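You operate a simulated robot arm through the tools that you are given. There is no shell and no other tool. Be economical: measure what you need, move in short steps, check, and stop when the job is done.

You are at the controls of a simulated two-armed robot. One attempt, no reset.

## Task
Screw the lid back on the black jar.

The check looks at the end state, three seconds after you hand in, the way a careful person would. Anything else that was tipped, shoved, dropped, spilled or broken makes it a failure. A push-on lid holds only when it is set on centred and level and pressed home; a screw cap is set on level and turned clockwise until tight.

## Robot
Two 7-joint arms with two-finger parallel grippers on one trunk, on a base that drives. Base frame: it is fixed to the floor where the robot stands at the start and does not move with it; the origin is under the middle of the robot, x ahead of it, y to its left, z up. Lengths are in mm, angles in rad, forces in N, time in s.
The left shoulder is at the start at [60, 143, 926], the right one opposite. With the tool pointing down near the work surface each hand reaches from about 320 to 740 mm from the robot's upright axis, wherever it stands, measured 20 degrees to its own side. Payload 1.57 kg a hand.
Tool frame (each hand has its own): the origin (TCP) lies between the finger pads and is the grasp point; the fingertips stand 30 mm ahead of it; z points along the fingers, y is the line along which they close. The gripper opens to 110 mm. The fingers are 24 mm wide and 12 mm thick; the gripper's body (48 by 112 mm) begins 78 mm behind the TCP.
Orientation is told as [roll, pitch, yaw] about the base's x, y, z axes, in that order, counted from this pose: with the fingers straight down and closing along the base's y, the tool's x points along the base's -x, its y along +y and its z along -z.

## Interface
- The arms move only by the tool nudge_tool. It takes "left_moves", "right_moves" or both (then of equal length, played together; a hand with none holds still); each is a list of rows, each a list of 7 numbers: the gripper command, from -1 (fully open) to 1 (shut), values between in proportion, then the shift along the tool's x, y, z in mm, then the turn, a rotation vector about the tool's x, y, z in rad. In form: [[jaw, x, y, z, wx, wy, wz], ...]. A call has 1 to 10 rows; each row is the pose to reach, as a shift and turn from the pose commanded when the call began, along the tool's axes at that moment. Rows are played at 5 a second. More than 50 mm and 0.15 rad between two rows, or a gripper value outside its range, and nothing of the call is played. Where a pose cannot be reached the arm comes as near as it can. A force on the tool above 40 N (or 10 N above the force at the start of the call, whichever is more), or a blocked arm, ends the call early, and 0.2 s more pass. The fingers move at their own pace (about 45 mm/s each) and stop on an object; they squeeze with about 43 N. The grip force told is the motor's: it shows also when the fingers shut on nothing. Time passes only in rows, and 0.2 s behind the last, so rows that repeat a pose let the fingers close. It gives the time, the measured TCP pose, the force on the tool (base axes), the opening and the grip force at its end, in the units of the frame above (readings bear some noise), with the torque about the TCP (base axes, N m) and any sound that the robot's microphone picked up.
- Cameras (640 x 400 px; columns grow to the right, rows downward): "scene" is now at [53.9, 6.2, 1529.5]; the picture's right is [0.06, -1.00, 0.00], its down [-0.78, -0.05, -0.62] and it looks along [0.62, 0.04, -0.78] (base axes); focal length 280 px, centre (320, 200). "left" rides on the left gripper at [70, -16, -141] in its tool frame; the picture's right is [0.23, 0.97, 0.00], its down [-0.85, 0.20, -0.48] and it looks along [-0.47, 0.11, 0.88] (tool axes); focal length 222 px, centre (320, 200). "right" rides on the right gripper at [70, 16, -141] in its tool frame; the picture's right is [-0.23, 0.97, 0.00], its down [-0.86, -0.20, -0.48] and it looks along [-0.47, -0.11, 0.88] (tool axes); focal length 222 px, centre (320, 200). There is no depth. A picture from a camera that has moved, and an enlarged one, comes with that camera's place and axes in the base frame and with its lens. The place of the scene camera against the robot may be out by one fixed shift of up to 12 mm in any direction.
- get_image(camera): a new picture of that camera. The clock stands still meanwhile.
- lift_body(by): slides the trunk up (or, below 0, down) by that many mm; the arms and the scene camera ride with it, the base frame stays. It gives what a move gives, with no picture.
- drive_base(legs): drives the robot by 1 to 6 legs, each [ahead, left, turn to the left] in mm, mm and rad, along the robot's own axes; the way and the turn of a leg run together, so that a leg with both is an arc; at most 1500 mm and 3.142 rad a leg. The arms and the cameras ride along, it lands a little off, and it stops where it bumps. It gives what a move gives.
- head_to(pan, tilt): turns the head with the scene camera to pan (to the left, within 1.501 rad either way) and tilt (down, from -0.506 to 1.204), counted from straight ahead of the robot. It gives what a move gives.
- enlarge(camera, box): a new picture of the part [left, top, right, bottom] of that camera's present view, enlarged. The clock stands still meanwhile.
- close_job(): hands the job in; it is judged then, once.

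Work in short steps. Places have to be worked out from the pictures, the camera data and where the tool is seen: move nearer, look again, correct. Check each grasp and each placing, and mend what went wrong. You have 120 turns and 108 pictures in all, those below and enlarged ones among them. Open the grippers and draw the arms clear of the work before you hand the job in, unless the task says otherwise; then end with one line.

The tools are called by a JSON object that holds its "api" and its "payload". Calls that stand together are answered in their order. nudge_tool: Moves the arms, as the interface text tells. Its arguments: {"type":"object","properties":{"left_moves":{"type":"array","items":{"type":"array","items":{"type":"number"}}},"right_moves":{"type":"array","items":{"type":"array","items":{"type":"number"}}}},"required":[]} The other tools are called the same way: lift_body (by) slides the trunk up or down; drive_base (legs) drives the base; head_to (pan, tilt) turns the head that bears the scene camera; get_image (camera) takes a picture; enlarge (camera, box) takes an enlarged picture of a part of a camera's view; close_job () hands the job in.

At the start:

```text
t: 0.0
left_position: [467.1, 148.7, 1110.7]
left_tool_rot: [0.002, 0.0, 0.0]
left_wrist_force: [0.7, 0.3, -0.1]
left_wrist_torque: [-0.04, 0.01, -0.01]
left_finger_gap: 109.7
left_grip_force: 0.1
right_position: [442.7, -263.1, 1108.7]
right_tool_rot: [-0.001, 0.0, 0.0]
right_wrist_force: [0.6, -0.1, -0.1]
right_wrist_torque: [-0.01, 0.01, -0.02]
right_finger_gap: 110.2
right_grip_force: 0.1
trunk travel left (down, up): [-525.0, 65.0]
robot x, y, heading: [1.2, 0.6, -0.002]
head pan, tilt: [0.059, 0.902]
```

scene: 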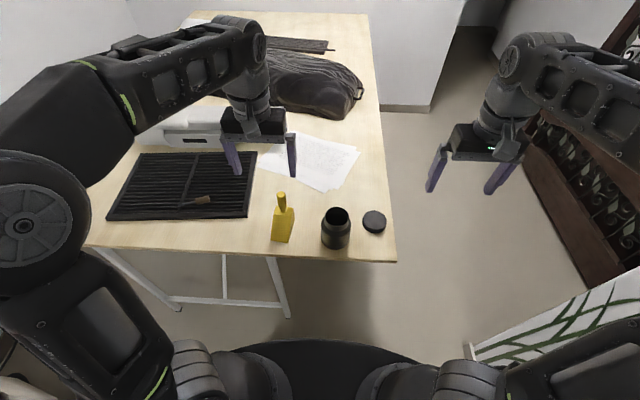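
right: 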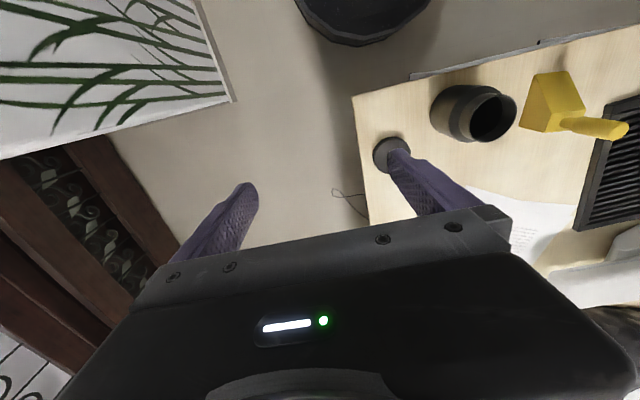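
left: 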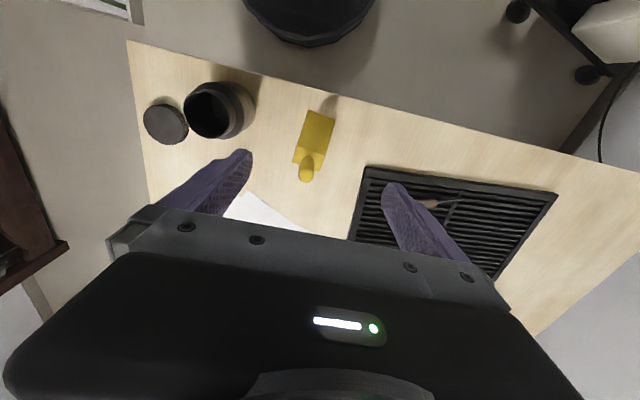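

I'll take a closer look at the jar and lid first, since the jar's rough place is (485,-15) and the lid's is (553,-130).

{"api": "enlarge", "payload": {"camera": "scene", "box": [260, 170, 420, 270]}}

{"api": "enlarge", "payload": {"camera": "right", "box": [340, 50, 580, 200]}}

{"api": "enlarge", "payload": {"camera": "left", "box": [120, 50, 360, 200]}}

```text
4.00 times, centred on (340, 220) of scene
camera zoom: at [53.9, 6.2, 1529.5], right [0.06, -1.0, 0.0], down [-0.78, -0.05, -0.62], along [0.62, 0.04, -0.78], focal length 1119 px, centre (240, 120)
```

zoom: 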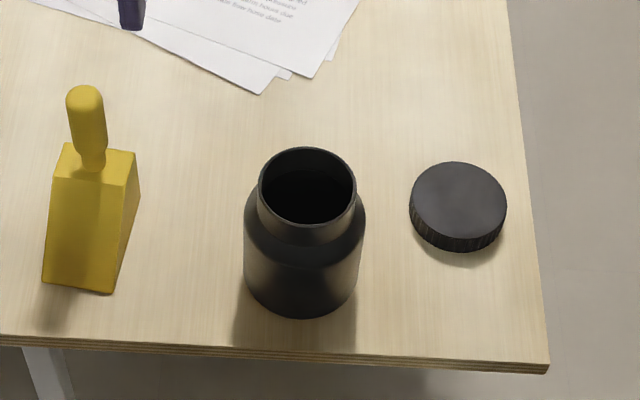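

```text
2.67 times, centred on (460, 125) of right
camera zoom: at [373.1, -245.0, 1249.3], right [0.23, 0.97, 0.0], down [0.85, -0.2, 0.48], along [0.47, -0.11, -0.88], focal length 592 px, centre (-53, 400)
```

zoom: 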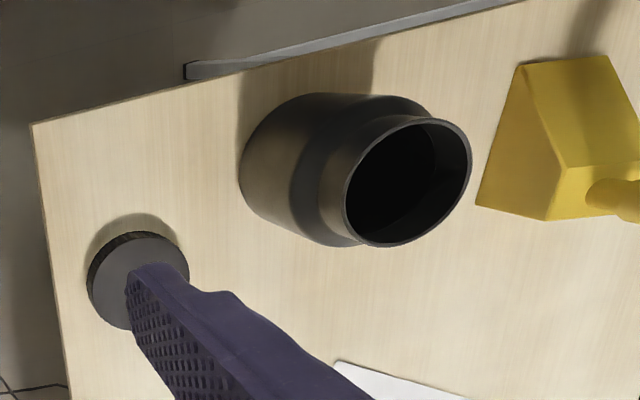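

```text
2.67 times, centred on (240, 125) of left
camera zoom: at [397.8, 133.6, 1251.8], right [-0.23, 0.97, 0.0], down [0.85, 0.2, 0.48], along [0.47, 0.11, -0.88], focal length 592 px, centre (533, 400)
```

zoom: 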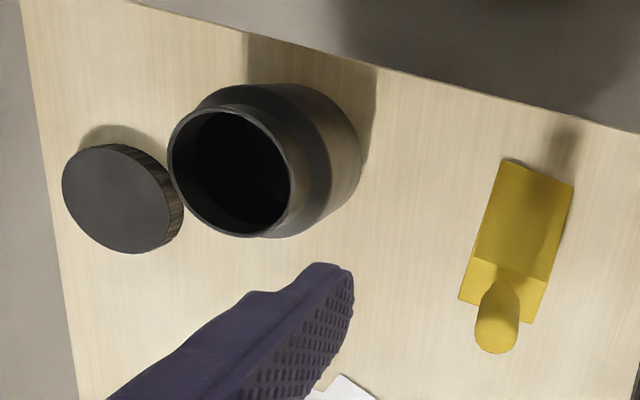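

Triangulating the two wrist views puts the jar mouth at about (481,-14,910), with the jar about 86 mm wide and 110 mm tall. The lid is at about (540,-134), about 75 mm wide, with its top near z 818. The left hand will hold the jar with near-horizontal fingers from the robot's side while the right hand screws, so I back the base up a little for reach.

{"api": "drive_base", "payload": {"legs": [[-110, 0, 0]]}}

```text
t: 1.2
left_position: [354.9, 149.3, 1110.8]
left_tool_rot: [-0.001, -0.002, 0.0]
left_wrist_force: [-0.7, 0.5, 0.0]
left_wrist_torque: [0.01, -0.03, -0.02]
left_finger_gap: 109.9
left_grip_force: 0.0
right_position: [330.2, -261.0, 1109.2]
right_tool_rot: [-0.001, -0.002, 0.0]
right_wrist_force: [-1.1, 0.4, -0.4]
right_wrist_torque: [-0.01, -0.04, 0.01]
right_finger_gap: 110.0
right_grip_force: 0.1
trunk travel left (down, up): [-525.0, 65.0]
robot x, y, heading: [-110.7, -2.8, -0.001]
head pan, tilt: [0.059, 0.902]
```

The base moved back cleanly. Now I pitch the left hand in place so its fingers point forward and slightly down.

{"api": "nudge_tool", "payload": {"left_moves": [[-1, 0, 0, 0, 0, -0.15, 0], [-1, 0, 0, 0, 0, -0.3, 0], [-1, 0, 0, 0, 0, -0.45, 0], [-1, 0, 0, 0, 0, -0.6, 0], [-1, 0, 0, 0, 0, -0.75, 0], [-1, 0, 0, 0, 0, -0.9, 0], [-1, 0, 0, 0, 0, -1.05, 0], [-1, 0, 0, 0, 0, -1.2, 0], [-1, 0, 0, 0, 0, -1.2, 0]]}}

```text
t: 3.2
left_position: [382.2, 141.4, 1128.2]
left_tool_rot: [-0.002, -1.198, 0.003]
left_wrist_force: [0.5, 0.3, 0.1]
left_wrist_torque: [-0.03, 0.04, -0.01]
left_finger_gap: 110.1
left_grip_force: 0.1
left hand out of reach, approached as far as the arm can: row 8, 9
right_position: [331.2, -261.5, 1109.2]
right_tool_rot: [0.0, -0.002, -0.001]
right_wrist_force: [-0.4, -0.4, 0.0]
right_wrist_torque: [0.0, 0.0, -0.01]
right_finger_gap: 109.9
right_grip_force: 0.1
trunk travel left (down, up): [-525.0, 65.0]
robot x, y, heading: [-109.6, 0.0, -0.002]
head pan, tilt: [0.059, 0.902]
```

The orientation is reached, with a small reach clip. Now I move down to a pre-grasp in front of the jar at about (360,-14,845).

{"api": "nudge_tool", "payload": {"left_moves": [[-1, 30, -20, 13, 0, 0, 0], [-1, 61, -41, 25, 0, 0, 0], [-1, 92, -61, 38, 0, 0, 0], [-1, 123, -81, 50, 0, 0, 0], [-1, 153, -102, 63, 0, 0, 0], [-1, 184, -122, 75, 0, 0, 0], [-1, 215, -143, 88, 0, 0, 0], [-1, 245, -163, 100, 0, 0, 0], [-1, 245, -163, 100, 0, 0, 0]]}}

{"api": "get_image", "payload": {"camera": "scene"}}

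{"api": "get_image", "payload": {"camera": "left"}}

```text
t: 5.2
left_position: [386.6, -20.0, 861.1]
left_tool_rot: [-0.001, -1.201, 0.002]
left_wrist_force: [0.0, 0.2, -0.5]
left_wrist_torque: [-0.03, 0.0, -0.01]
left_finger_gap: 110.2
left_grip_force: 0.0
left hand out of reach, approached as far as the arm can: row 1, 2, 3, 4
right_position: [332.4, -261.4, 1109.0]
right_tool_rot: [0.001, -0.002, 0.001]
right_wrist_force: [-0.1, 0.1, 0.5]
right_wrist_torque: [0.01, -0.01, 0.01]
right_finger_gap: 109.9
right_grip_force: 0.0
trunk travel left (down, up): [-525.0, 65.0]
robot x, y, heading: [-112.5, -2.5, 0.002]
head pan, tilt: [0.059, 0.902]
```

```text
101 pictures are left
camera scene: at [-56.8, 6.5, 1529.5], right [0.06, -1.0, 0.0], down [-0.78, -0.05, -0.62], along [0.62, 0.04, -0.78], focal length 280 px, centre (320, 200)
```

scene: 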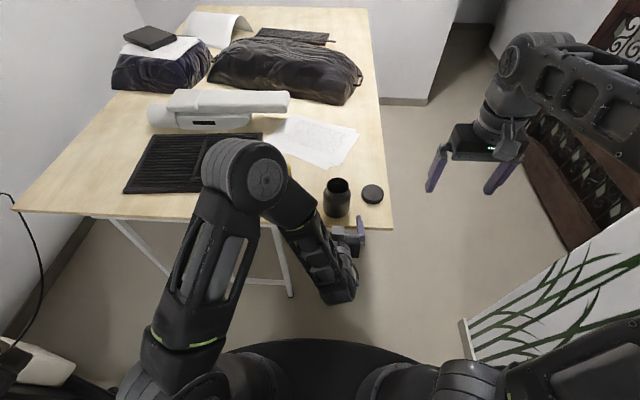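

```text
100 pictures are left
camera left: at [230.4, -34.7, 848.1], right [-0.08, 0.97, -0.21], down [-0.14, 0.2, 0.97], along [0.99, 0.11, 0.12], focal length 222 px, centre (320, 200)
```

left: 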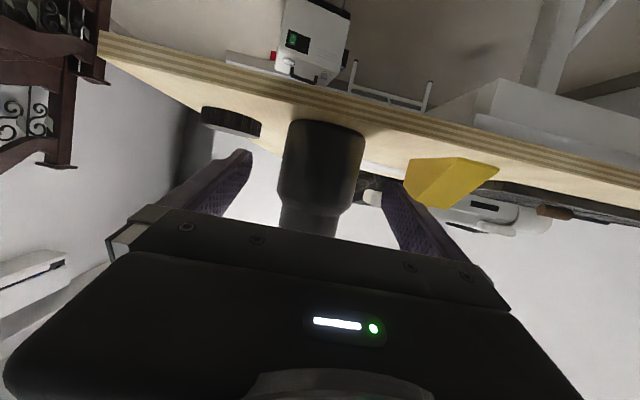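

The jar shows between the fingers, about 6 mm to +y of centre, which agrees with y=-14. I align first and then advance round the jar body at z≈838.

{"api": "nudge_tool", "payload": {"left_moves": [[-1, 21, 6, 8, 0, 0, 0], [-1, 21, 6, 8, 0, 0, 0], [-1, 13, 6, 30, 0, 0, 0], [-1, 5, 6, 52, 0, 0, 0], [-1, 5, 6, 52, 0, 0, 0]]}}

{"api": "get_image", "payload": {"camera": "left"}}

```text
t: 6.4
left_position: [435.9, -12.6, 841.0]
left_tool_rot: [0.0, -1.199, 0.001]
left_wrist_force: [1.1, 0.2, 0.9]
left_wrist_torque: [0.0, 0.02, 0.01]
left_finger_gap: 110.1
left_grip_force: 0.0
right_position: [332.3, -261.9, 1108.9]
right_tool_rot: [0.001, -0.002, 0.0]
right_wrist_force: [0.0, -0.8, -1.5]
right_wrist_torque: [0.01, 0.0, -0.05]
right_finger_gap: 109.7
right_grip_force: 0.1
trunk travel left (down, up): [-525.0, 65.0]
robot x, y, heading: [-112.1, -0.1, 0.004]
head pan, tilt: [0.059, 0.902]
```

```text
99 pictures are left
camera left: at [278.7, -28.7, 827.2], right [-0.08, 0.97, -0.21], down [-0.14, 0.2, 0.97], along [0.99, 0.11, 0.12], focal length 222 px, centre (320, 200)
```

left: 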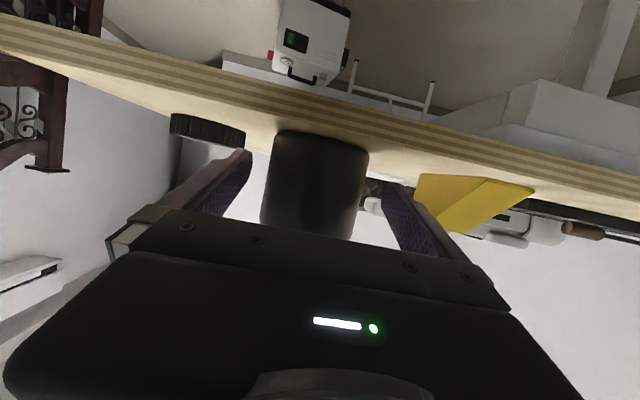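

It is centred, with the jar clear on both sides. I advance 40 mm more.

{"api": "nudge_tool", "payload": {"left_moves": [[-1, -6, -1, 19, 0, 0, 0], [-1, -12, -1, 38, 0, 0, 0], [-1, -12, -1, 38, 0, 0, 0]]}}

{"api": "get_image", "payload": {"camera": "left"}}

{"api": "enlarge", "payload": {"camera": "scene", "box": [260, 150, 420, 250]}}

```text
t: 7.2
left_position: [474.3, -16.9, 839.7]
left_tool_rot: [0.001, -1.201, -0.001]
left_wrist_force: [-0.6, -0.2, 0.3]
left_wrist_torque: [-0.03, -0.02, -0.01]
left_finger_gap: 109.9
left_grip_force: 0.1
right_position: [331.5, -262.3, 1109.5]
right_tool_rot: [0.0, -0.003, -0.001]
right_wrist_force: [0.0, -0.1, -0.3]
right_wrist_torque: [0.01, 0.0, -0.01]
right_finger_gap: 109.6
right_grip_force: 0.0
trunk travel left (down, up): [-525.0, 65.0]
robot x, y, heading: [-112.8, -4.5, -0.003]
head pan, tilt: [0.059, 0.902]
```

```text
98 pictures are left
camera left: at [318.4, -31.4, 825.8], right [-0.08, 0.97, -0.21], down [-0.14, 0.2, 0.97], along [0.99, 0.11, 0.12], focal length 222 px, centre (320, 200)
```

left: 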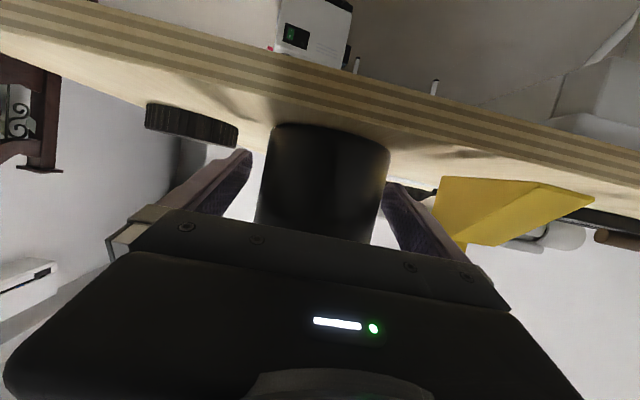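

```text
4.00 times, centred on (340, 200) of scene
camera zoom: at [-56.7, 6.1, 1529.5], right [0.06, -1.0, 0.0], down [-0.78, -0.05, -0.62], along [0.62, 0.04, -0.78], focal length 1119 px, centre (240, 200)
```

zoom: 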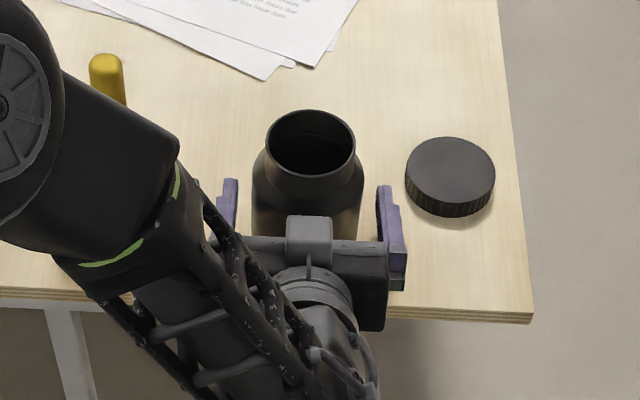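

The fingers straddle the jar body. I fine-tune (+3 mm y, +5 mm x) and close the left hand.

{"api": "nudge_tool", "payload": {"left_moves": [[-1, -2, 2.5, 5, 0, 0, 0], [0, -2, 2.5, 5, 0, 0, 0], [1, -2, 2.5, 5, 0, 0, 0], [1, -2, 2.5, 5, 0, 0, 0], [1, -2, 2.5, 5, 0, 0, 0], [1, -2, 2.5, 5, 0, 0, 0]]}}

{"api": "enlarge", "payload": {"camera": "scene", "box": [260, 150, 420, 250]}}

```text
t: 8.6
left_position: [480.1, -12.5, 838.6]
left_tool_rot: [0.0, -1.201, 0.001]
left_wrist_force: [-0.3, -0.1, 1.4]
left_wrist_torque: [0.02, 0.0, -0.02]
left_finger_gap: 85.2
left_grip_force: 43.1
right_position: [331.7, -261.3, 1108.1]
right_tool_rot: [0.001, 0.0, 0.0]
right_wrist_force: [-0.1, -0.7, 0.8]
right_wrist_torque: [-0.04, 0.0, -0.01]
right_finger_gap: 110.0
right_grip_force: 0.1
trunk travel left (down, up): [-525.0, 65.0]
robot x, y, heading: [-112.4, -0.8, -0.001]
head pan, tilt: [0.059, 0.902]
```

```text
4.00 times, centred on (340, 200) of scene
camera zoom: at [-56.6, 6.1, 1529.5], right [0.06, -1.0, 0.0], down [-0.78, -0.05, -0.62], along [0.62, 0.04, -0.78], focal length 1119 px, centre (240, 200)
```

zoom: 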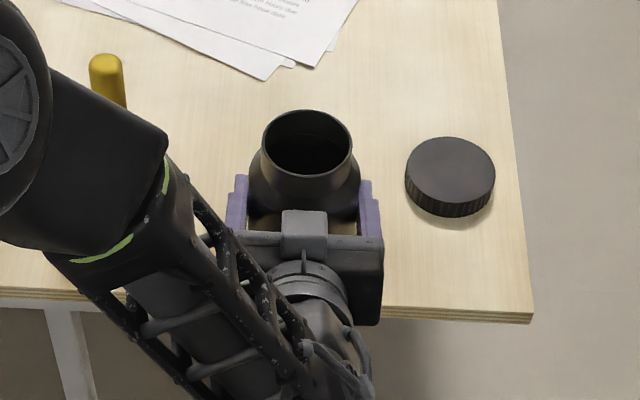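

The left hand holds the jar (85 mm, 43 N), and the jar axis is now about (482,-12). I bring the right hand over the lid at (540,-134) at z 950, with yaw +0.9.

{"api": "nudge_tool", "payload": {"left_moves": [[1, 0, 0, 0, 0, 0, 0], [1, 0, 0, 0, 0, 0, 0], [1, 0, 0, 0, 0, 0, 0], [1, 0, 0, 0, 0, 0, 0], [1, 0, 0, 0, 0, 0, 0], [1, 0, 0, 0, 0, 0, 0], [1, 0, 0, 0, 0, 0, 0], [1, 0, 0, 0, 0, 0, 0], [1, 0, 0, 0, 0, 0, 0]], "right_moves": [[-0.8, -26, 16, 20, 0, 0, -0.13], [-0.8, -52, 32, 40, 0, 0, -0.26], [-0.8, -78, 48, 60, 0, 0, -0.39], [-0.8, -104, 64, 80, 0, 0, -0.52], [-0.8, -130, 80, 100, 0, 0, -0.65], [-0.8, -156, 96, 120, 0, 0, -0.78], [-0.8, -182, 112, 140, 0, 0, -0.9], [-0.8, -208.5, 127.5, 159, 0, 0, -0.9], [-0.8, -208.5, 127.5, 159, 0, 0, -0.9]]}}

{"api": "get_image", "payload": {"camera": "right"}}

{"api": "get_image", "payload": {"camera": "scene"}}

```text
t: 10.6
left_position: [479.8, -13.9, 840.1]
left_tool_rot: [0.0, -1.202, 0.0]
left_wrist_force: [-1.7, -0.4, 1.9]
left_wrist_torque: [0.08, -0.03, 0.05]
left_finger_gap: 85.2
left_grip_force: 42.7
right_position: [540.6, -133.7, 951.1]
right_tool_rot: [-0.002, -0.001, 0.901]
right_wrist_force: [0.2, 0.4, -0.1]
right_wrist_torque: [-0.03, -0.01, -0.02]
right_finger_gap: 98.8
right_grip_force: 0.1
trunk travel left (down, up): [-525.0, 65.0]
robot x, y, heading: [-110.7, -2.4, -0.0]
head pan, tilt: [0.059, 0.902]
```

```text
95 pictures are left
camera right: at [485.1, -177.5, 1090.8], right [-0.62, 0.78, 0.0], down [0.69, 0.55, 0.48], along [0.38, 0.3, -0.88], focal length 222 px, centre (320, 200)
```

right: 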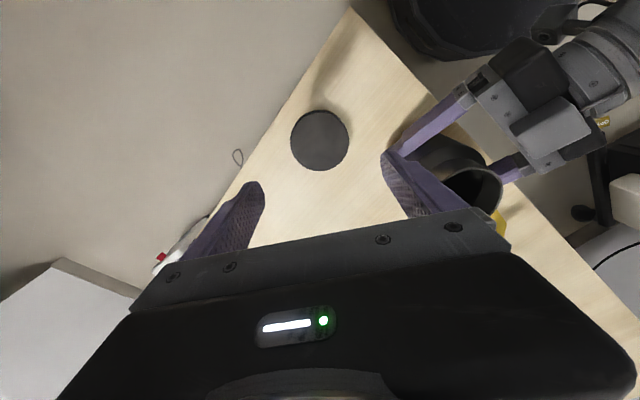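

```text
94 pictures are left
camera scene: at [-56.8, 6.2, 1529.5], right [0.06, -1.0, 0.0], down [-0.78, -0.05, -0.62], along [0.62, 0.04, -0.78], focal length 280 px, centre (320, 200)
```

scene: 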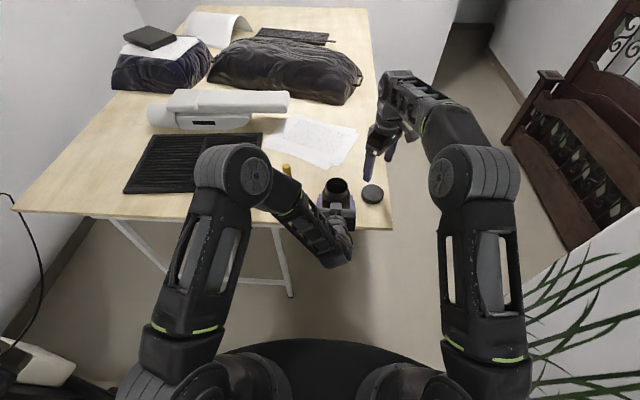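

The right view puts the lid at about (538,-137), so I correct by that and descend to z≈870 for another look.

{"api": "nudge_tool", "payload": {"right_moves": [[-0.8, 4.5, -0.5, 40, 0, 0, 0], [-0.8, 4.5, -0.5, 80, 0, 0, 0], [-0.8, 4.5, -0.5, 80, 0, 0, 0]]}}

{"api": "get_image", "payload": {"camera": "right"}}

```text
t: 11.4
left_position: [480.6, -12.5, 840.3]
left_tool_rot: [0.0, -1.201, 0.001]
left_wrist_force: [-0.2, -0.3, 1.0]
left_wrist_torque: [0.03, -0.02, -0.03]
left_finger_gap: 85.0
left_grip_force: 43.2
right_position: [537.1, -135.9, 869.3]
right_tool_rot: [0.0, -0.001, 0.902]
right_wrist_force: [-0.4, 0.4, -0.8]
right_wrist_torque: [-0.03, 0.01, 0.01]
right_finger_gap: 99.1
right_grip_force: 0.0
trunk travel left (down, up): [-525.0, 65.0]
robot x, y, heading: [-113.2, -0.0, 0.001]
head pan, tilt: [0.059, 0.902]
```

```text
93 pictures are left
camera right: at [481.8, -180.1, 1010.3], right [-0.62, 0.78, 0.0], down [0.69, 0.55, 0.48], along [0.38, 0.3, -0.88], focal length 222 px, centre (320, 200)
```

right: 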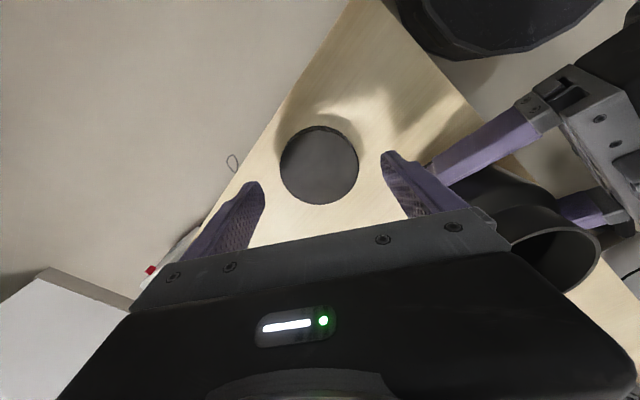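

The lid is at about (536,-138.5). I trim the position, descend so the tips stand about 8 mm off the table, then close.

{"api": "nudge_tool", "payload": {"right_moves": [[-0.8, 3, -1, 16, 0, 0, 0], [-0.8, 3, -1, 31, 0, 0, 0], [-0.8, 3, -1, 31, 0, 0, 0]]}}

{"api": "get_image", "payload": {"camera": "right"}}

{"api": "enlarge", "payload": {"camera": "scene", "box": [300, 150, 420, 225]}}

```text
t: 12.2
left_position: [480.3, -12.5, 838.3]
left_tool_rot: [0.0, -1.202, 0.0]
left_wrist_force: [-1.2, -1.1, 0.6]
left_wrist_torque: [0.05, -0.06, -0.01]
left_finger_gap: 85.0
left_grip_force: 42.6
right_position: [537.7, -139.5, 838.7]
right_tool_rot: [-0.001, -0.001, 0.901]
right_wrist_force: [-0.3, 0.4, -0.2]
right_wrist_torque: [0.0, -0.02, -0.02]
right_finger_gap: 99.1
right_grip_force: 0.1
trunk travel left (down, up): [-525.0, 65.0]
robot x, y, heading: [-111.3, 4.8, 0.004]
head pan, tilt: [0.059, 0.902]
```

```text
92 pictures are left
camera right: at [481.6, -183.7, 978.8], right [-0.62, 0.78, 0.0], down [0.69, 0.55, 0.48], along [0.38, 0.3, -0.88], focal length 222 px, centre (320, 200)
```

right: 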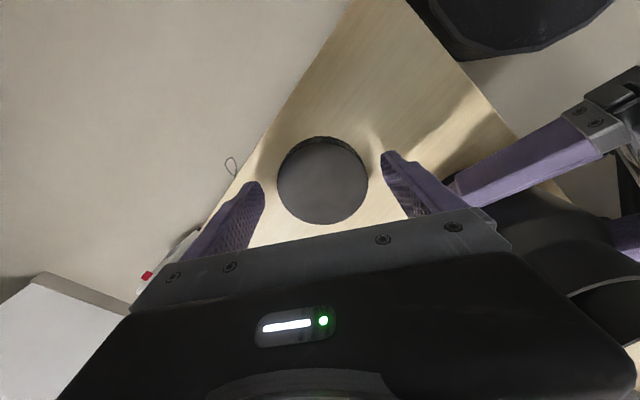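

```text
5.33 times, centred on (360, 188) of scene
camera zoom: at [-56.6, 6.2, 1529.5], right [0.06, -1.0, 0.0], down [-0.78, -0.05, -0.62], along [0.62, 0.04, -0.78], focal length 1492 px, centre (107, 267)
```

zoom: 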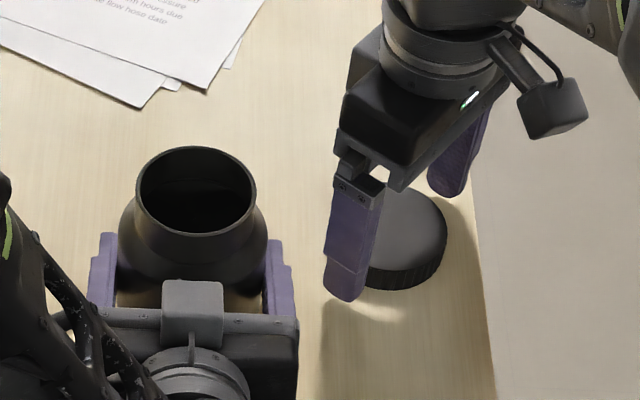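

It is centred on the lid within about 2 mm. Closing.

{"api": "nudge_tool", "payload": {"right_moves": [[0, 0, 0, 0, 0, 0, 0], [1, 0, 0, 0, 0, 0, 0], [1, 0, 0, 0, 0, 0, 0], [1, 0, 0, 0, 0, 0, 0], [1, 0, 0, 0, 0, 0, 0]]}}

{"api": "get_image", "payload": {"camera": "right"}}

```text
t: 13.4
left_position: [479.3, -12.2, 838.9]
left_tool_rot: [0.0, -1.199, 0.001]
left_wrist_force: [-0.7, -0.4, 0.4]
left_wrist_torque: [0.05, -0.03, -0.05]
left_finger_gap: 84.9
left_grip_force: 43.3
right_position: [538.6, -140.4, 837.3]
right_tool_rot: [-0.001, 0.0, 0.902]
right_wrist_force: [-0.1, 0.9, 0.1]
right_wrist_torque: [-0.01, -0.01, 0.02]
right_finger_gap: 77.7
right_grip_force: 43.4
trunk travel left (down, up): [-525.0, 65.0]
robot x, y, heading: [-109.6, 2.2, -0.001]
head pan, tilt: [0.059, 0.902]
```

```text
90 pictures are left
camera right: at [481.6, -183.7, 978.9], right [-0.62, 0.78, 0.0], down [0.69, 0.55, 0.48], along [0.38, 0.3, -0.88], focal length 222 px, centre (320, 200)
```

right: 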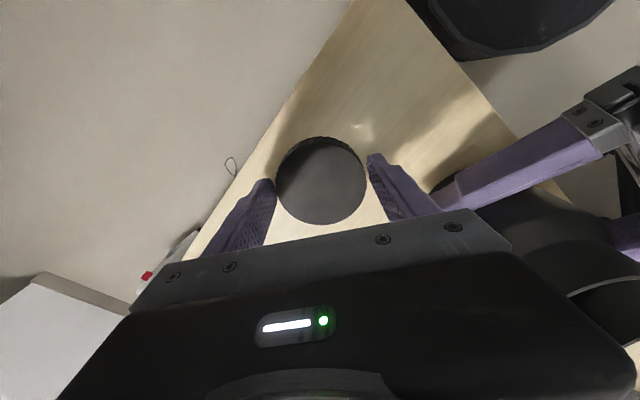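

The lid is gripped at 77.7 mm. I lift it straight up 140 mm and look again.

{"api": "nudge_tool", "payload": {"right_moves": [[1, 0, 0, -20, 0, 0, 0], [1, 0, 0, -60, 0, 0, 0], [1, 0, 0, -100, 0, 0, 0], [1, 0, 0, -140, 0, 0, 0], [1, 0, 0, -140, 0, 0, 0]]}}

{"api": "get_image", "payload": {"camera": "right"}}

{"api": "enlarge", "payload": {"camera": "scene", "box": [280, 110, 440, 210]}}

```text
t: 14.6
left_position: [479.7, -12.4, 838.1]
left_tool_rot: [0.001, -1.201, 0.001]
left_wrist_force: [-0.4, -0.5, 0.9]
left_wrist_torque: [0.05, -0.05, -0.02]
left_finger_gap: 84.9
left_grip_force: 43.1
right_position: [535.5, -141.3, 978.9]
right_tool_rot: [0.0, -0.003, 0.902]
right_wrist_force: [-0.5, 0.2, -0.3]
right_wrist_torque: [0.01, -0.05, 0.04]
right_finger_gap: 77.6
right_grip_force: 43.2
trunk travel left (down, up): [-525.0, 65.0]
robot x, y, heading: [-110.0, 0.7, 0.0]
head pan, tilt: [0.059, 0.902]
```

```text
89 pictures are left
camera right: at [480.0, -185.7, 1119.2], right [-0.62, 0.78, 0.0], down [0.69, 0.55, 0.48], along [0.38, 0.3, -0.88], focal length 222 px, centre (320, 200)
```

right: 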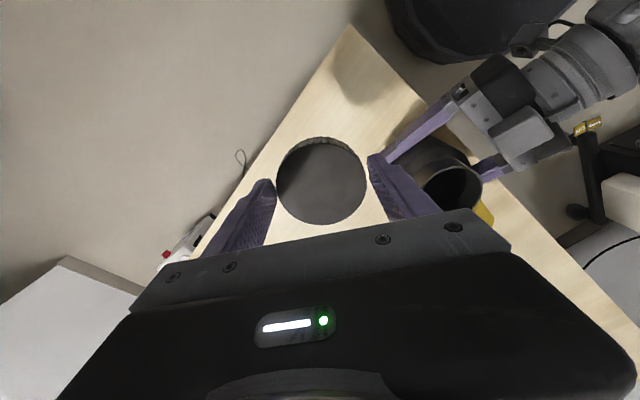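

```text
4.00 times, centred on (360, 160) of scene
camera zoom: at [-56.7, 6.2, 1529.5], right [0.06, -1.0, 0.0], down [-0.78, -0.05, -0.62], along [0.62, 0.04, -0.78], focal length 1119 px, centre (160, 360)
```

zoom: 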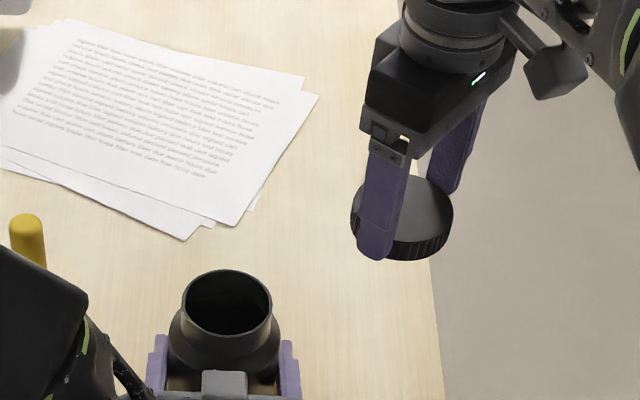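

The lid is held level. I zoom the right camera on the jar mouth to refine its place after the grip.

{"api": "enlarge", "payload": {"camera": "right", "box": [380, 120, 540, 220]}}

```text
4.00 times, centred on (460, 170) of right
camera zoom: at [480.0, -185.7, 1119.2], right [-0.62, 0.78, 0.0], down [0.69, 0.55, 0.48], along [0.38, 0.3, -0.88], focal length 888 px, centre (-240, 320)
```

zoom: 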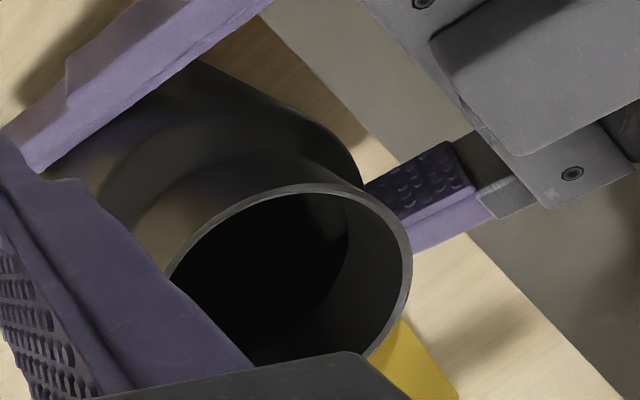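

I move the lid laterally over the jar with about 25 mm of vertical clearance, then check alignment from several cameras.

{"api": "nudge_tool", "payload": {"right_moves": [[1, -17, 30, 0, 0, 0, 0], [1, -34, 61, 0, 0, 0, 0], [1, -51, 91, 0, 0, 0, 0], [1, -68, 121.7, 0, 0, 0, 0], [1, -68, 121.7, 0, 0, 0, 0]]}}

{"api": "enlarge", "payload": {"camera": "scene", "box": [270, 120, 398, 200]}}

{"api": "get_image", "payload": {"camera": "left"}}

{"api": "get_image", "payload": {"camera": "right"}}

```text
t: 15.8
left_position: [479.5, -11.8, 838.2]
left_tool_rot: [0.0, -1.2, 0.0]
left_wrist_force: [-0.5, -0.7, 0.7]
left_wrist_torque: [0.05, -0.01, 0.04]
left_finger_gap: 85.2
left_grip_force: 43.0
right_position: [481.6, -12.7, 977.5]
right_tool_rot: [-0.004, 0.0, 0.901]
right_wrist_force: [0.1, -0.3, 0.7]
right_wrist_torque: [-0.01, -0.01, -0.01]
right_finger_gap: 77.6
right_grip_force: 42.4
trunk travel left (down, up): [-525.0, 65.0]
robot x, y, heading: [-108.8, -2.3, 0.001]
head pan, tilt: [0.059, 0.902]
```

```text
5.00 times, centred on (334, 160) of scene
camera zoom: at [-56.6, 6.2, 1529.5], right [0.06, -1.0, 0.0], down [-0.78, -0.05, -0.62], along [0.62, 0.04, -0.78], focal length 1399 px, centre (250, 400)
```

zoom: 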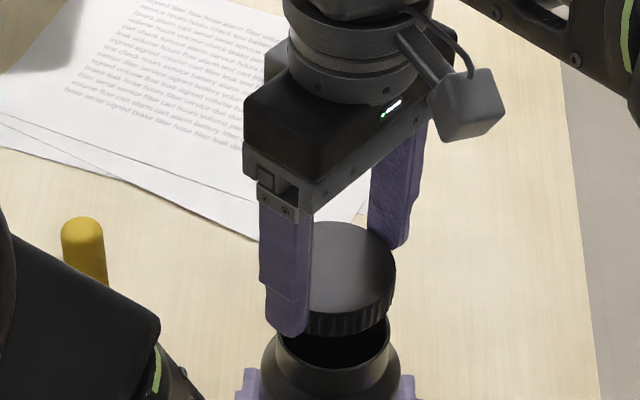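

```text
85 pictures are left
camera left: at [323.3, -27.9, 825.3], right [-0.08, 0.97, -0.21], down [-0.14, 0.2, 0.97], along [0.99, 0.11, 0.12], focal length 222 px, centre (320, 200)
```

left: 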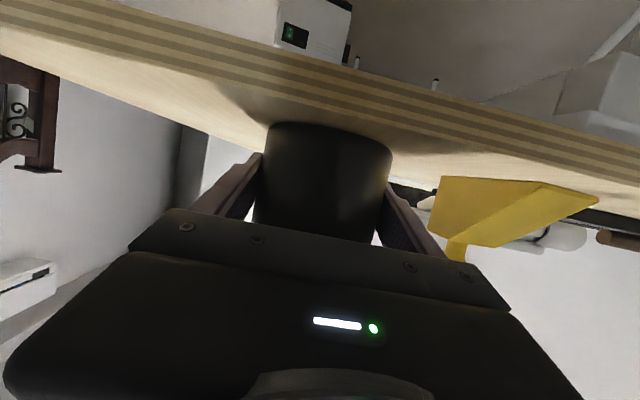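

```text
84 pictures are left
camera right: at [426.6, -56.7, 1118.7], right [-0.62, 0.78, 0.0], down [0.69, 0.55, 0.48], along [0.38, 0.3, -0.88], focal length 222 px, centre (320, 200)
```

right: 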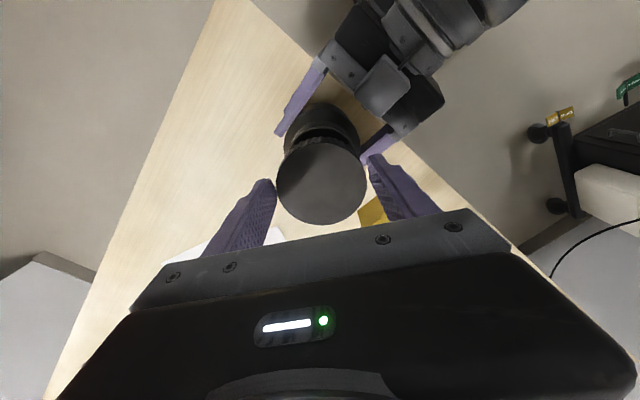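

The scene view suggests the lid is roughly over the mouth, within about 5 mm. I lower it 15 mm to reduce the parallax and zoom from both cameras.

{"api": "nudge_tool", "payload": {"right_moves": [[1, 0, 0, 8, 0, 0, 0], [1, 0, 0, 15, 0, 0, 0], [1, 0, 0, 15, 0, 0, 0]]}}

{"api": "enlarge", "payload": {"camera": "scene", "box": [302, 140, 382, 190]}}

{"api": "enlarge", "payload": {"camera": "right", "box": [240, 90, 400, 240]}}

```text
t: 16.6
left_position: [478.9, -13.7, 838.6]
left_tool_rot: [0.0, -1.2, 0.001]
left_wrist_force: [-0.9, -0.8, 1.4]
left_wrist_torque: [0.06, -0.01, -0.01]
left_finger_gap: 85.2
left_grip_force: 42.9
right_position: [482.4, -13.0, 964.8]
right_tool_rot: [0.001, 0.0, 0.9]
right_wrist_force: [1.1, -0.3, -0.1]
right_wrist_torque: [0.02, -0.01, 0.0]
right_finger_gap: 77.2
right_grip_force: 43.1
trunk travel left (down, up): [-525.0, 65.0]
robot x, y, heading: [-110.9, 2.2, -0.004]
head pan, tilt: [0.059, 0.902]
```

```text
8.00 times, centred on (342, 165) of scene
camera zoom: at [-56.6, 6.3, 1529.5], right [0.06, -1.0, 0.0], down [-0.78, -0.05, -0.62], along [0.62, 0.04, -0.78], focal length 2239 px, centre (144, 480)
```

zoom: 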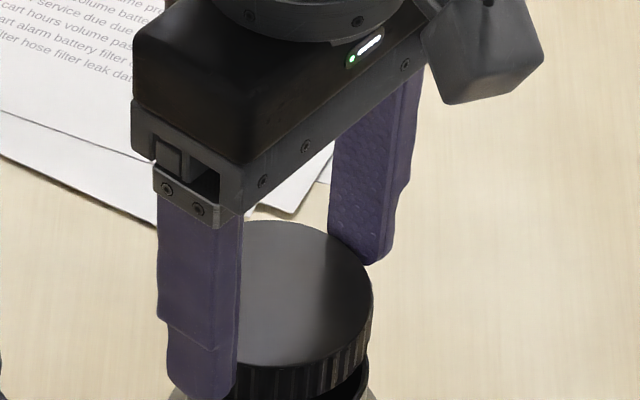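

```text
2.67 times, centred on (320, 165) of right
camera zoom: at [427.3, -56.3, 1104.5], right [-0.62, 0.78, 0.0], down [0.69, 0.55, 0.48], along [0.38, 0.3, -0.88], focal length 592 px, centre (320, 293)
```

zoom: 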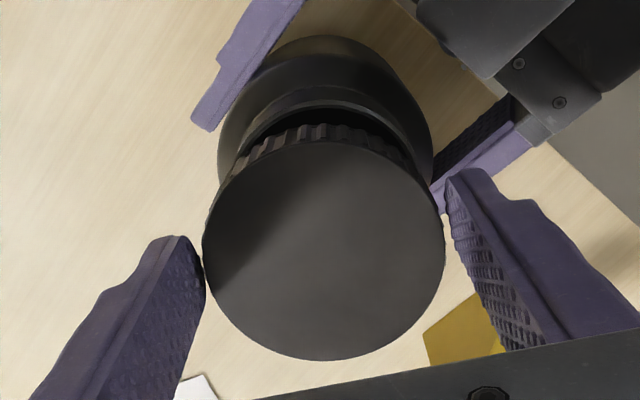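

Accounting for perspective, the lid centre sits about 8 mm beyond the TCP (+x,+y) and is off the mouth by about (+7.7,+4.8). I shift it accordingly and re-check.

{"api": "nudge_tool", "payload": {"right_moves": [[1, 8.5, 3, 0, 0, 0, 0], [1, 8.5, 3, 0, 0, 0, 0]]}}

{"api": "enlarge", "payload": {"camera": "scene", "box": [302, 150, 382, 200]}}

{"api": "enlarge", "payload": {"camera": "right", "box": [240, 90, 400, 240]}}

```text
t: 17.2
left_position: [479.0, -12.9, 838.7]
left_tool_rot: [0.0, -1.2, 0.001]
left_wrist_force: [0.3, 0.7, 1.0]
left_wrist_torque: [0.03, 0.0, 0.0]
left_finger_gap: 85.0
left_grip_force: 43.5
right_position: [476.4, -17.9, 963.7]
right_tool_rot: [0.001, -0.001, 0.901]
right_wrist_force: [0.8, -0.1, -0.4]
right_wrist_torque: [0.04, -0.02, 0.0]
right_finger_gap: 77.7
right_grip_force: 42.7
trunk travel left (down, up): [-525.0, 65.0]
robot x, y, heading: [-110.6, 0.6, 0.003]
head pan, tilt: [0.059, 0.902]
```

```text
8.00 times, centred on (342, 175) of scene
camera zoom: at [-56.6, 6.2, 1529.5], right [0.06, -1.0, 0.0], down [-0.78, -0.05, -0.62], along [0.62, 0.04, -0.78], focal length 2239 px, centre (144, 400)
```

zoom: 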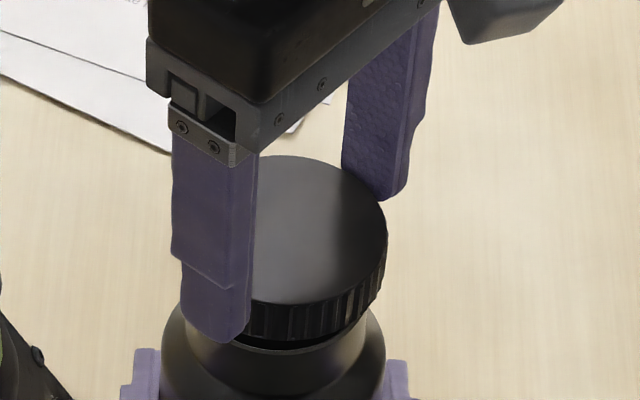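

```text
2.67 times, centred on (320, 165) of right
camera zoom: at [419.8, -61.5, 1104.3], right [-0.62, 0.78, 0.0], down [0.69, 0.55, 0.48], along [0.38, 0.3, -0.88], focal length 592 px, centre (320, 293)
```

zoom: 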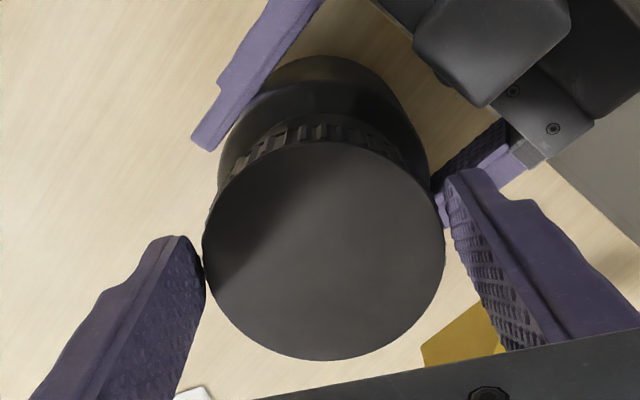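

It is nearly aligned. I zoom tighter on the rim and lid edge to judge the remaining offset.

{"api": "enlarge", "payload": {"camera": "right", "box": [280, 95, 360, 145]}}

{"api": "enlarge", "payload": {"camera": "scene", "box": [316, 180, 364, 210]}}

```text
8.00 times, centred on (320, 120) of right
camera zoom: at [419.8, -61.5, 1104.3], right [-0.62, 0.78, 0.0], down [0.69, 0.55, 0.48], along [0.38, 0.3, -0.88], focal length 1777 px, centre (320, 840)
```

zoom: 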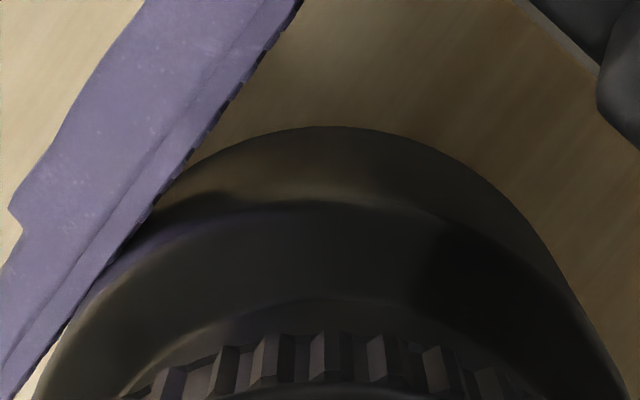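

```text
13.33 times, centred on (340, 195) of scene
camera zoom: at [-56.6, 6.2, 1529.5], right [0.06, -1.0, 0.0], down [-0.78, -0.05, -0.62], along [0.62, 0.04, -0.78], focal length 3731 px, centre (53, 267)
```

zoom: 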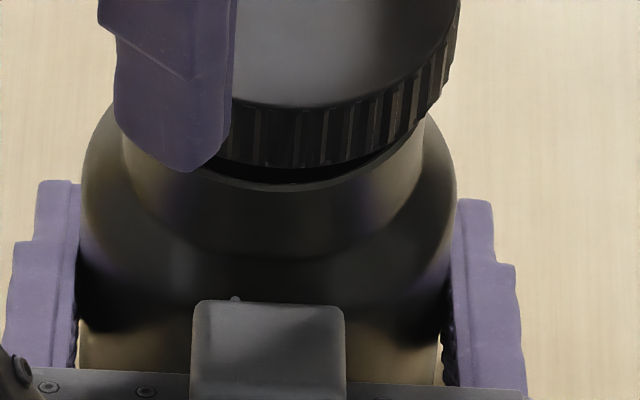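

Rim and lid centres now agree within about 1 mm in both views, and the lid bottom is about 9 mm above the rim. I lower gently while watching the force.

{"api": "nudge_tool", "payload": {"right_moves": [[1, 0, 0, 2, 0, 0, 0], [1, 0, 0, 4, 0, 0, 0], [1, 0, 0, 6, 0, 0, 0], [1, 0, 0, 8, 0, 0, 0], [1, 0, 0, 8, 0, 0, 0]]}}

```text
t: 18.4
left_position: [479.4, -11.8, 839.1]
left_tool_rot: [0.001, -1.201, -0.001]
left_wrist_force: [-0.6, -0.6, 1.1]
left_wrist_torque: [0.05, 0.0, -0.04]
left_finger_gap: 85.0
left_grip_force: 42.7
right_position: [476.0, -16.7, 955.7]
right_tool_rot: [0.0, 0.0, 0.9]
right_wrist_force: [0.7, 0.5, -1.2]
right_wrist_torque: [0.0, -0.01, 0.02]
right_finger_gap: 77.4
right_grip_force: 42.6
trunk travel left (down, up): [-525.0, 65.0]
robot x, y, heading: [-107.3, 0.2, -0.0]
head pan, tilt: [0.059, 0.902]
```

No contact yet, so I continue in small steps.

{"api": "nudge_tool", "payload": {"right_moves": [[1, 0, 0, 1, 0, 0, 0], [1, 0, 0, 2, 0, 0, 0], [1, 0, 0, 3, 0, 0, 0], [1, 0, 0, 4, 0, 0, 0], [1, 0, 0, 4, 0, 0, 0]]}}

{"api": "enlarge", "payload": {"camera": "scene", "box": [302, 160, 382, 210]}}

```text
t: 19.6
left_position: [480.0, -12.6, 839.6]
left_tool_rot: [0.001, -1.202, -0.001]
left_wrist_force: [-1.4, 0.1, 0.3]
left_wrist_torque: [-0.01, 0.01, -0.05]
left_finger_gap: 85.2
left_grip_force: 43.1
right_position: [476.1, -18.1, 951.0]
right_tool_rot: [0.0, -0.003, 0.901]
right_wrist_force: [-0.5, -0.1, 0.0]
right_wrist_torque: [-0.02, 0.01, 0.05]
right_finger_gap: 77.7
right_grip_force: 43.0
trunk travel left (down, up): [-525.0, 65.0]
robot x, y, heading: [-112.9, -1.5, -0.0]
head pan, tilt: [0.059, 0.902]
```

```text
8.00 times, centred on (342, 185) of scene
camera zoom: at [-56.6, 6.2, 1529.5], right [0.06, -1.0, 0.0], down [-0.78, -0.05, -0.62], along [0.62, 0.04, -0.78], focal length 2239 px, centre (144, 320)
```

zoom: 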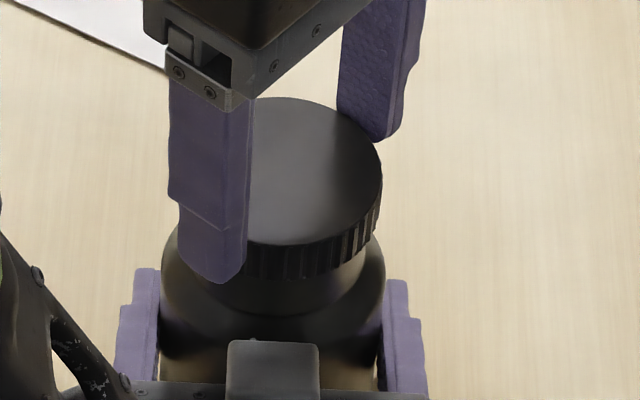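

Still free. Continuing down in 1 mm rows.

{"api": "nudge_tool", "payload": {"right_moves": [[1, 0, 0, 1, 0, 0, 0], [1, 0, 0, 2, 0, 0, 0], [1, 0, 0, 3, 0, 0, 0], [1, 0, 0, 4, 0, 0, 0], [1, 0, 0, 5, 0, 0, 0], [1, 0, 0, 5, 0, 0, 0]]}}

```text
t: 21.0
left_position: [478.8, -12.5, 837.9]
left_tool_rot: [0.002, -1.203, 0.001]
left_wrist_force: [0.1, -0.3, 0.5]
left_wrist_torque: [-0.01, -0.03, 0.02]
left_finger_gap: 84.9
left_grip_force: 42.7
right_position: [476.0, -18.0, 947.5]
right_tool_rot: [0.0, 0.0, 0.901]
right_wrist_force: [-0.5, 0.9, -0.3]
right_wrist_torque: [0.02, 0.0, 0.04]
right_finger_gap: 77.3
right_grip_force: 43.0
trunk travel left (down, up): [-525.0, 65.0]
robot x, y, heading: [-111.6, 2.5, -0.003]
head pan, tilt: [0.059, 0.902]
```

{"api": "enlarge", "payload": {"camera": "scene", "box": [312, 170, 376, 210]}}

{"api": "enlarge", "payload": {"camera": "right", "box": [260, 95, 380, 170]}}

```text
10.00 times, centred on (344, 190) of scene
camera zoom: at [-56.6, 6.2, 1529.5], right [0.06, -1.0, 0.0], down [-0.78, -0.05, -0.62], along [0.62, 0.04, -0.78], focal length 2798 px, centre (80, 300)
```

zoom: 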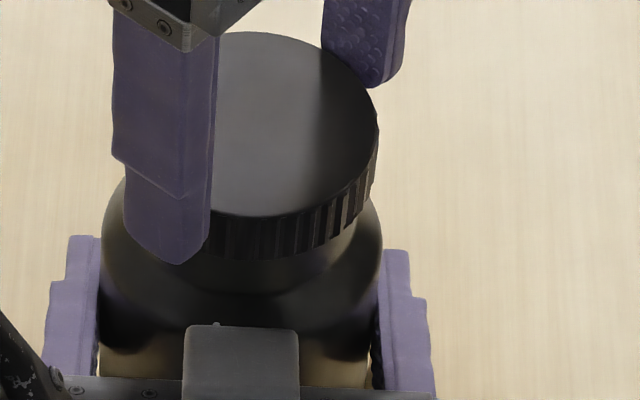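

```text
5.33 times, centred on (320, 132) of right
camera zoom: at [420.9, -61.1, 1087.5], right [-0.62, 0.78, 0.0], down [0.69, 0.55, 0.48], along [0.38, 0.3, -0.88], focal length 1185 px, centre (320, 560)
```

zoom: 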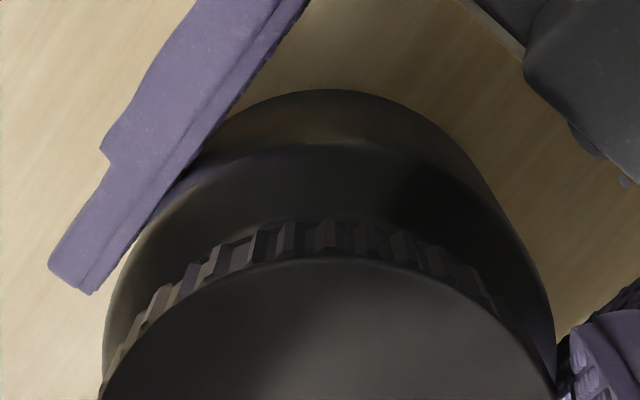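

The lid skirt is around the rim and still moving freely, so I keep lowering.

{"api": "nudge_tool", "payload": {"right_moves": [[1, 0, 0, 1, 0, 0, 0], [1, 0, 0, 2, 0, 0, 0], [1, 0, 0, 3, 0, 0, 0], [1, 0, 0, 4, 0, 0, 0], [1, 0, 0, 5, 0, 0, 0], [1, 0, 0, 5, 0, 0, 0]]}}

```text
t: 22.4
left_position: [480.3, -11.6, 838.4]
left_tool_rot: [0.002, -1.2, 0.0]
left_wrist_force: [-0.2, 0.2, 0.7]
left_wrist_torque: [0.02, -0.02, -0.01]
left_finger_gap: 84.8
left_grip_force: 42.7
right_position: [477.0, -16.6, 940.7]
right_tool_rot: [0.0, -0.002, 0.901]
right_wrist_force: [-0.4, -0.2, 0.1]
right_wrist_torque: [-0.03, 0.03, 0.02]
right_finger_gap: 77.6
right_grip_force: 42.7
trunk travel left (down, up): [-525.0, 65.0]
robot x, y, heading: [-108.4, -0.8, -0.001]
head pan, tilt: [0.059, 0.902]
```

{"api": "nudge_tool", "payload": {"right_moves": [[1, 0, 0, 1, 0, 0, 0], [1, 0, 0, 2, 0, 0, 0], [1, 0, 0, 3, 0, 0, 0], [1, 0, 0, 4, 0, 0, 0], [1, 0, 0, 4, 0, 0, 0]]}}

{"api": "enlarge", "payload": {"camera": "scene", "box": [312, 170, 376, 210]}}

```text
t: 23.6
left_position: [480.3, -12.8, 839.4]
left_tool_rot: [0.0, -1.202, 0.001]
left_wrist_force: [-1.5, -1.1, 1.0]
left_wrist_torque: [-0.03, -0.19, -0.04]
left_finger_gap: 85.1
left_grip_force: 42.8
right_position: [475.8, -17.1, 937.9]
right_tool_rot: [-0.002, -0.004, 0.901]
right_wrist_force: [1.3, -0.2, -0.6]
right_wrist_torque: [0.07, 0.06, 0.05]
right_finger_gap: 77.1
right_grip_force: 43.1
trunk travel left (down, up): [-525.0, 65.0]
robot x, y, heading: [-110.8, 0.4, -0.001]
head pan, tilt: [0.059, 0.902]
```

```text
10.00 times, centred on (344, 190) of scene
camera zoom: at [-56.5, 6.1, 1529.5], right [0.06, -1.0, 0.0], down [-0.78, -0.05, -0.62], along [0.62, 0.04, -0.78], focal length 2798 px, centre (80, 300)
```

zoom: 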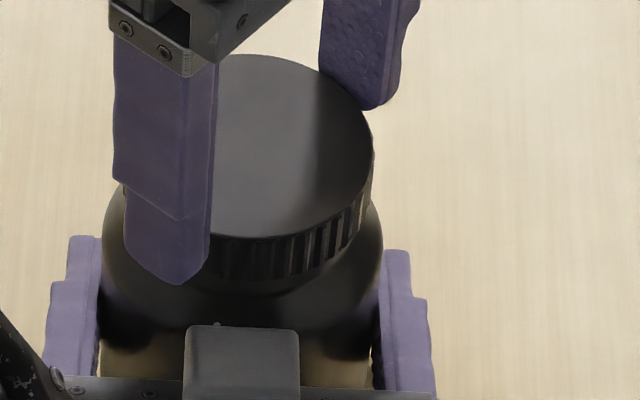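

First signs of contact, with the left torque rising. I press 2 mm more.

{"api": "nudge_tool", "payload": {"right_moves": [[1, 0, 0, 0.7, 0, 0, 0], [1, 0, 0, 1.4, 0, 0, 0], [1, 0, 0, 2, 0, 0, 0], [1, 0, 0, 2, 0, 0, 0]]}}

```text
t: 24.6
left_position: [479.3, -12.8, 838.1]
left_tool_rot: [-0.001, -1.2, -0.001]
left_wrist_force: [6.3, -0.8, -3.2]
left_wrist_torque: [-0.32, 0.0, -0.03]
left_finger_gap: 84.8
left_grip_force: 42.9
right_position: [476.1, -16.6, 937.1]
right_tool_rot: [-0.002, -0.003, 0.901]
right_wrist_force: [-2.8, -1.9, 16.0]
right_wrist_torque: [0.07, 0.12, 0.03]
right_finger_gap: 77.1
right_grip_force: 43.4
trunk travel left (down, up): [-525.0, 65.0]
robot x, y, heading: [-113.3, -0.7, -0.003]
head pan, tilt: [0.059, 0.902]
```

Contact at 16 N, so the lid rests on the neck/thread. I release and re-centre the hand on the lid axis (about 8 mm off), then look.

{"api": "nudge_tool", "payload": {"right_moves": [[1, 0, 0, -2, 0, 0, 0], [-0.7, 0, 0, -2, 0, 0, 0], [-0.7, 0, 0, -2, 0, 0, 0], [-0.7, -4, 0, -2, 0, 0, 0], [-0.7, -7.6, 0, -2, 0, 0, 0], [-0.7, -7.6, 0, -2, 0, 0, 0]]}}

{"api": "get_image", "payload": {"camera": "right"}}

{"api": "enlarge", "payload": {"camera": "scene", "box": [302, 160, 382, 210]}}

```text
t: 26.0
left_position: [479.2, -11.6, 837.9]
left_tool_rot: [0.0, -1.202, 0.0]
left_wrist_force: [0.0, 1.0, 0.6]
left_wrist_torque: [0.02, 0.06, -0.05]
left_finger_gap: 85.3
left_grip_force: 43.1
right_position: [480.6, -11.0, 938.1]
right_tool_rot: [-0.001, -0.002, 0.901]
right_wrist_force: [0.5, 0.1, -0.8]
right_wrist_torque: [0.02, 0.01, 0.02]
right_finger_gap: 93.7
right_grip_force: 0.0
trunk travel left (down, up): [-525.0, 65.0]
robot x, y, heading: [-110.6, -3.0, -0.001]
head pan, tilt: [0.059, 0.902]
```

```text
73 pictures are left
camera right: at [425.5, -54.3, 1078.4], right [-0.62, 0.78, 0.0], down [0.69, 0.55, 0.48], along [0.38, 0.3, -0.88], focal length 222 px, centre (320, 200)
```

right: 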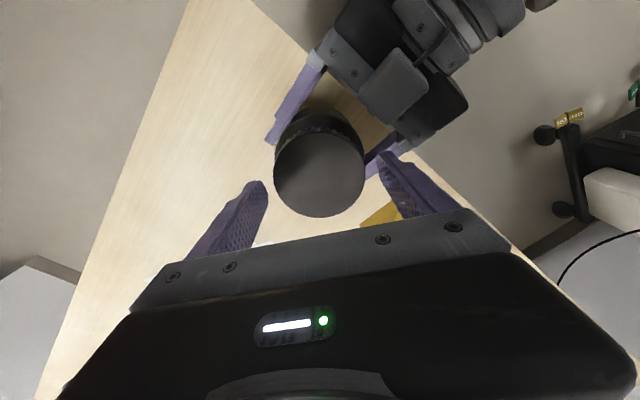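

```text
8.00 times, centred on (342, 185) of scene
camera zoom: at [-56.5, 6.3, 1529.5], right [0.06, -1.0, 0.0], down [-0.78, -0.05, -0.62], along [0.62, 0.04, -0.78], focal length 2239 px, centre (144, 320)
```

zoom: 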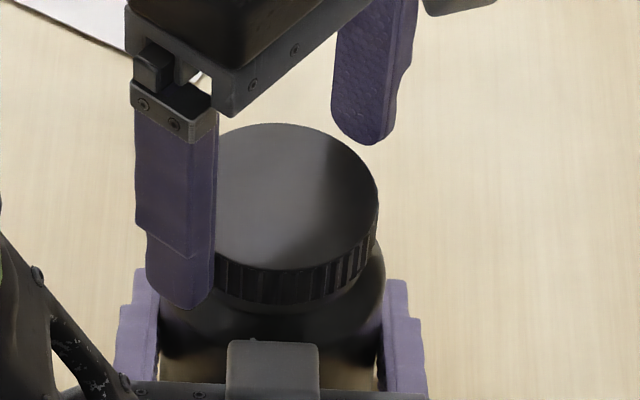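

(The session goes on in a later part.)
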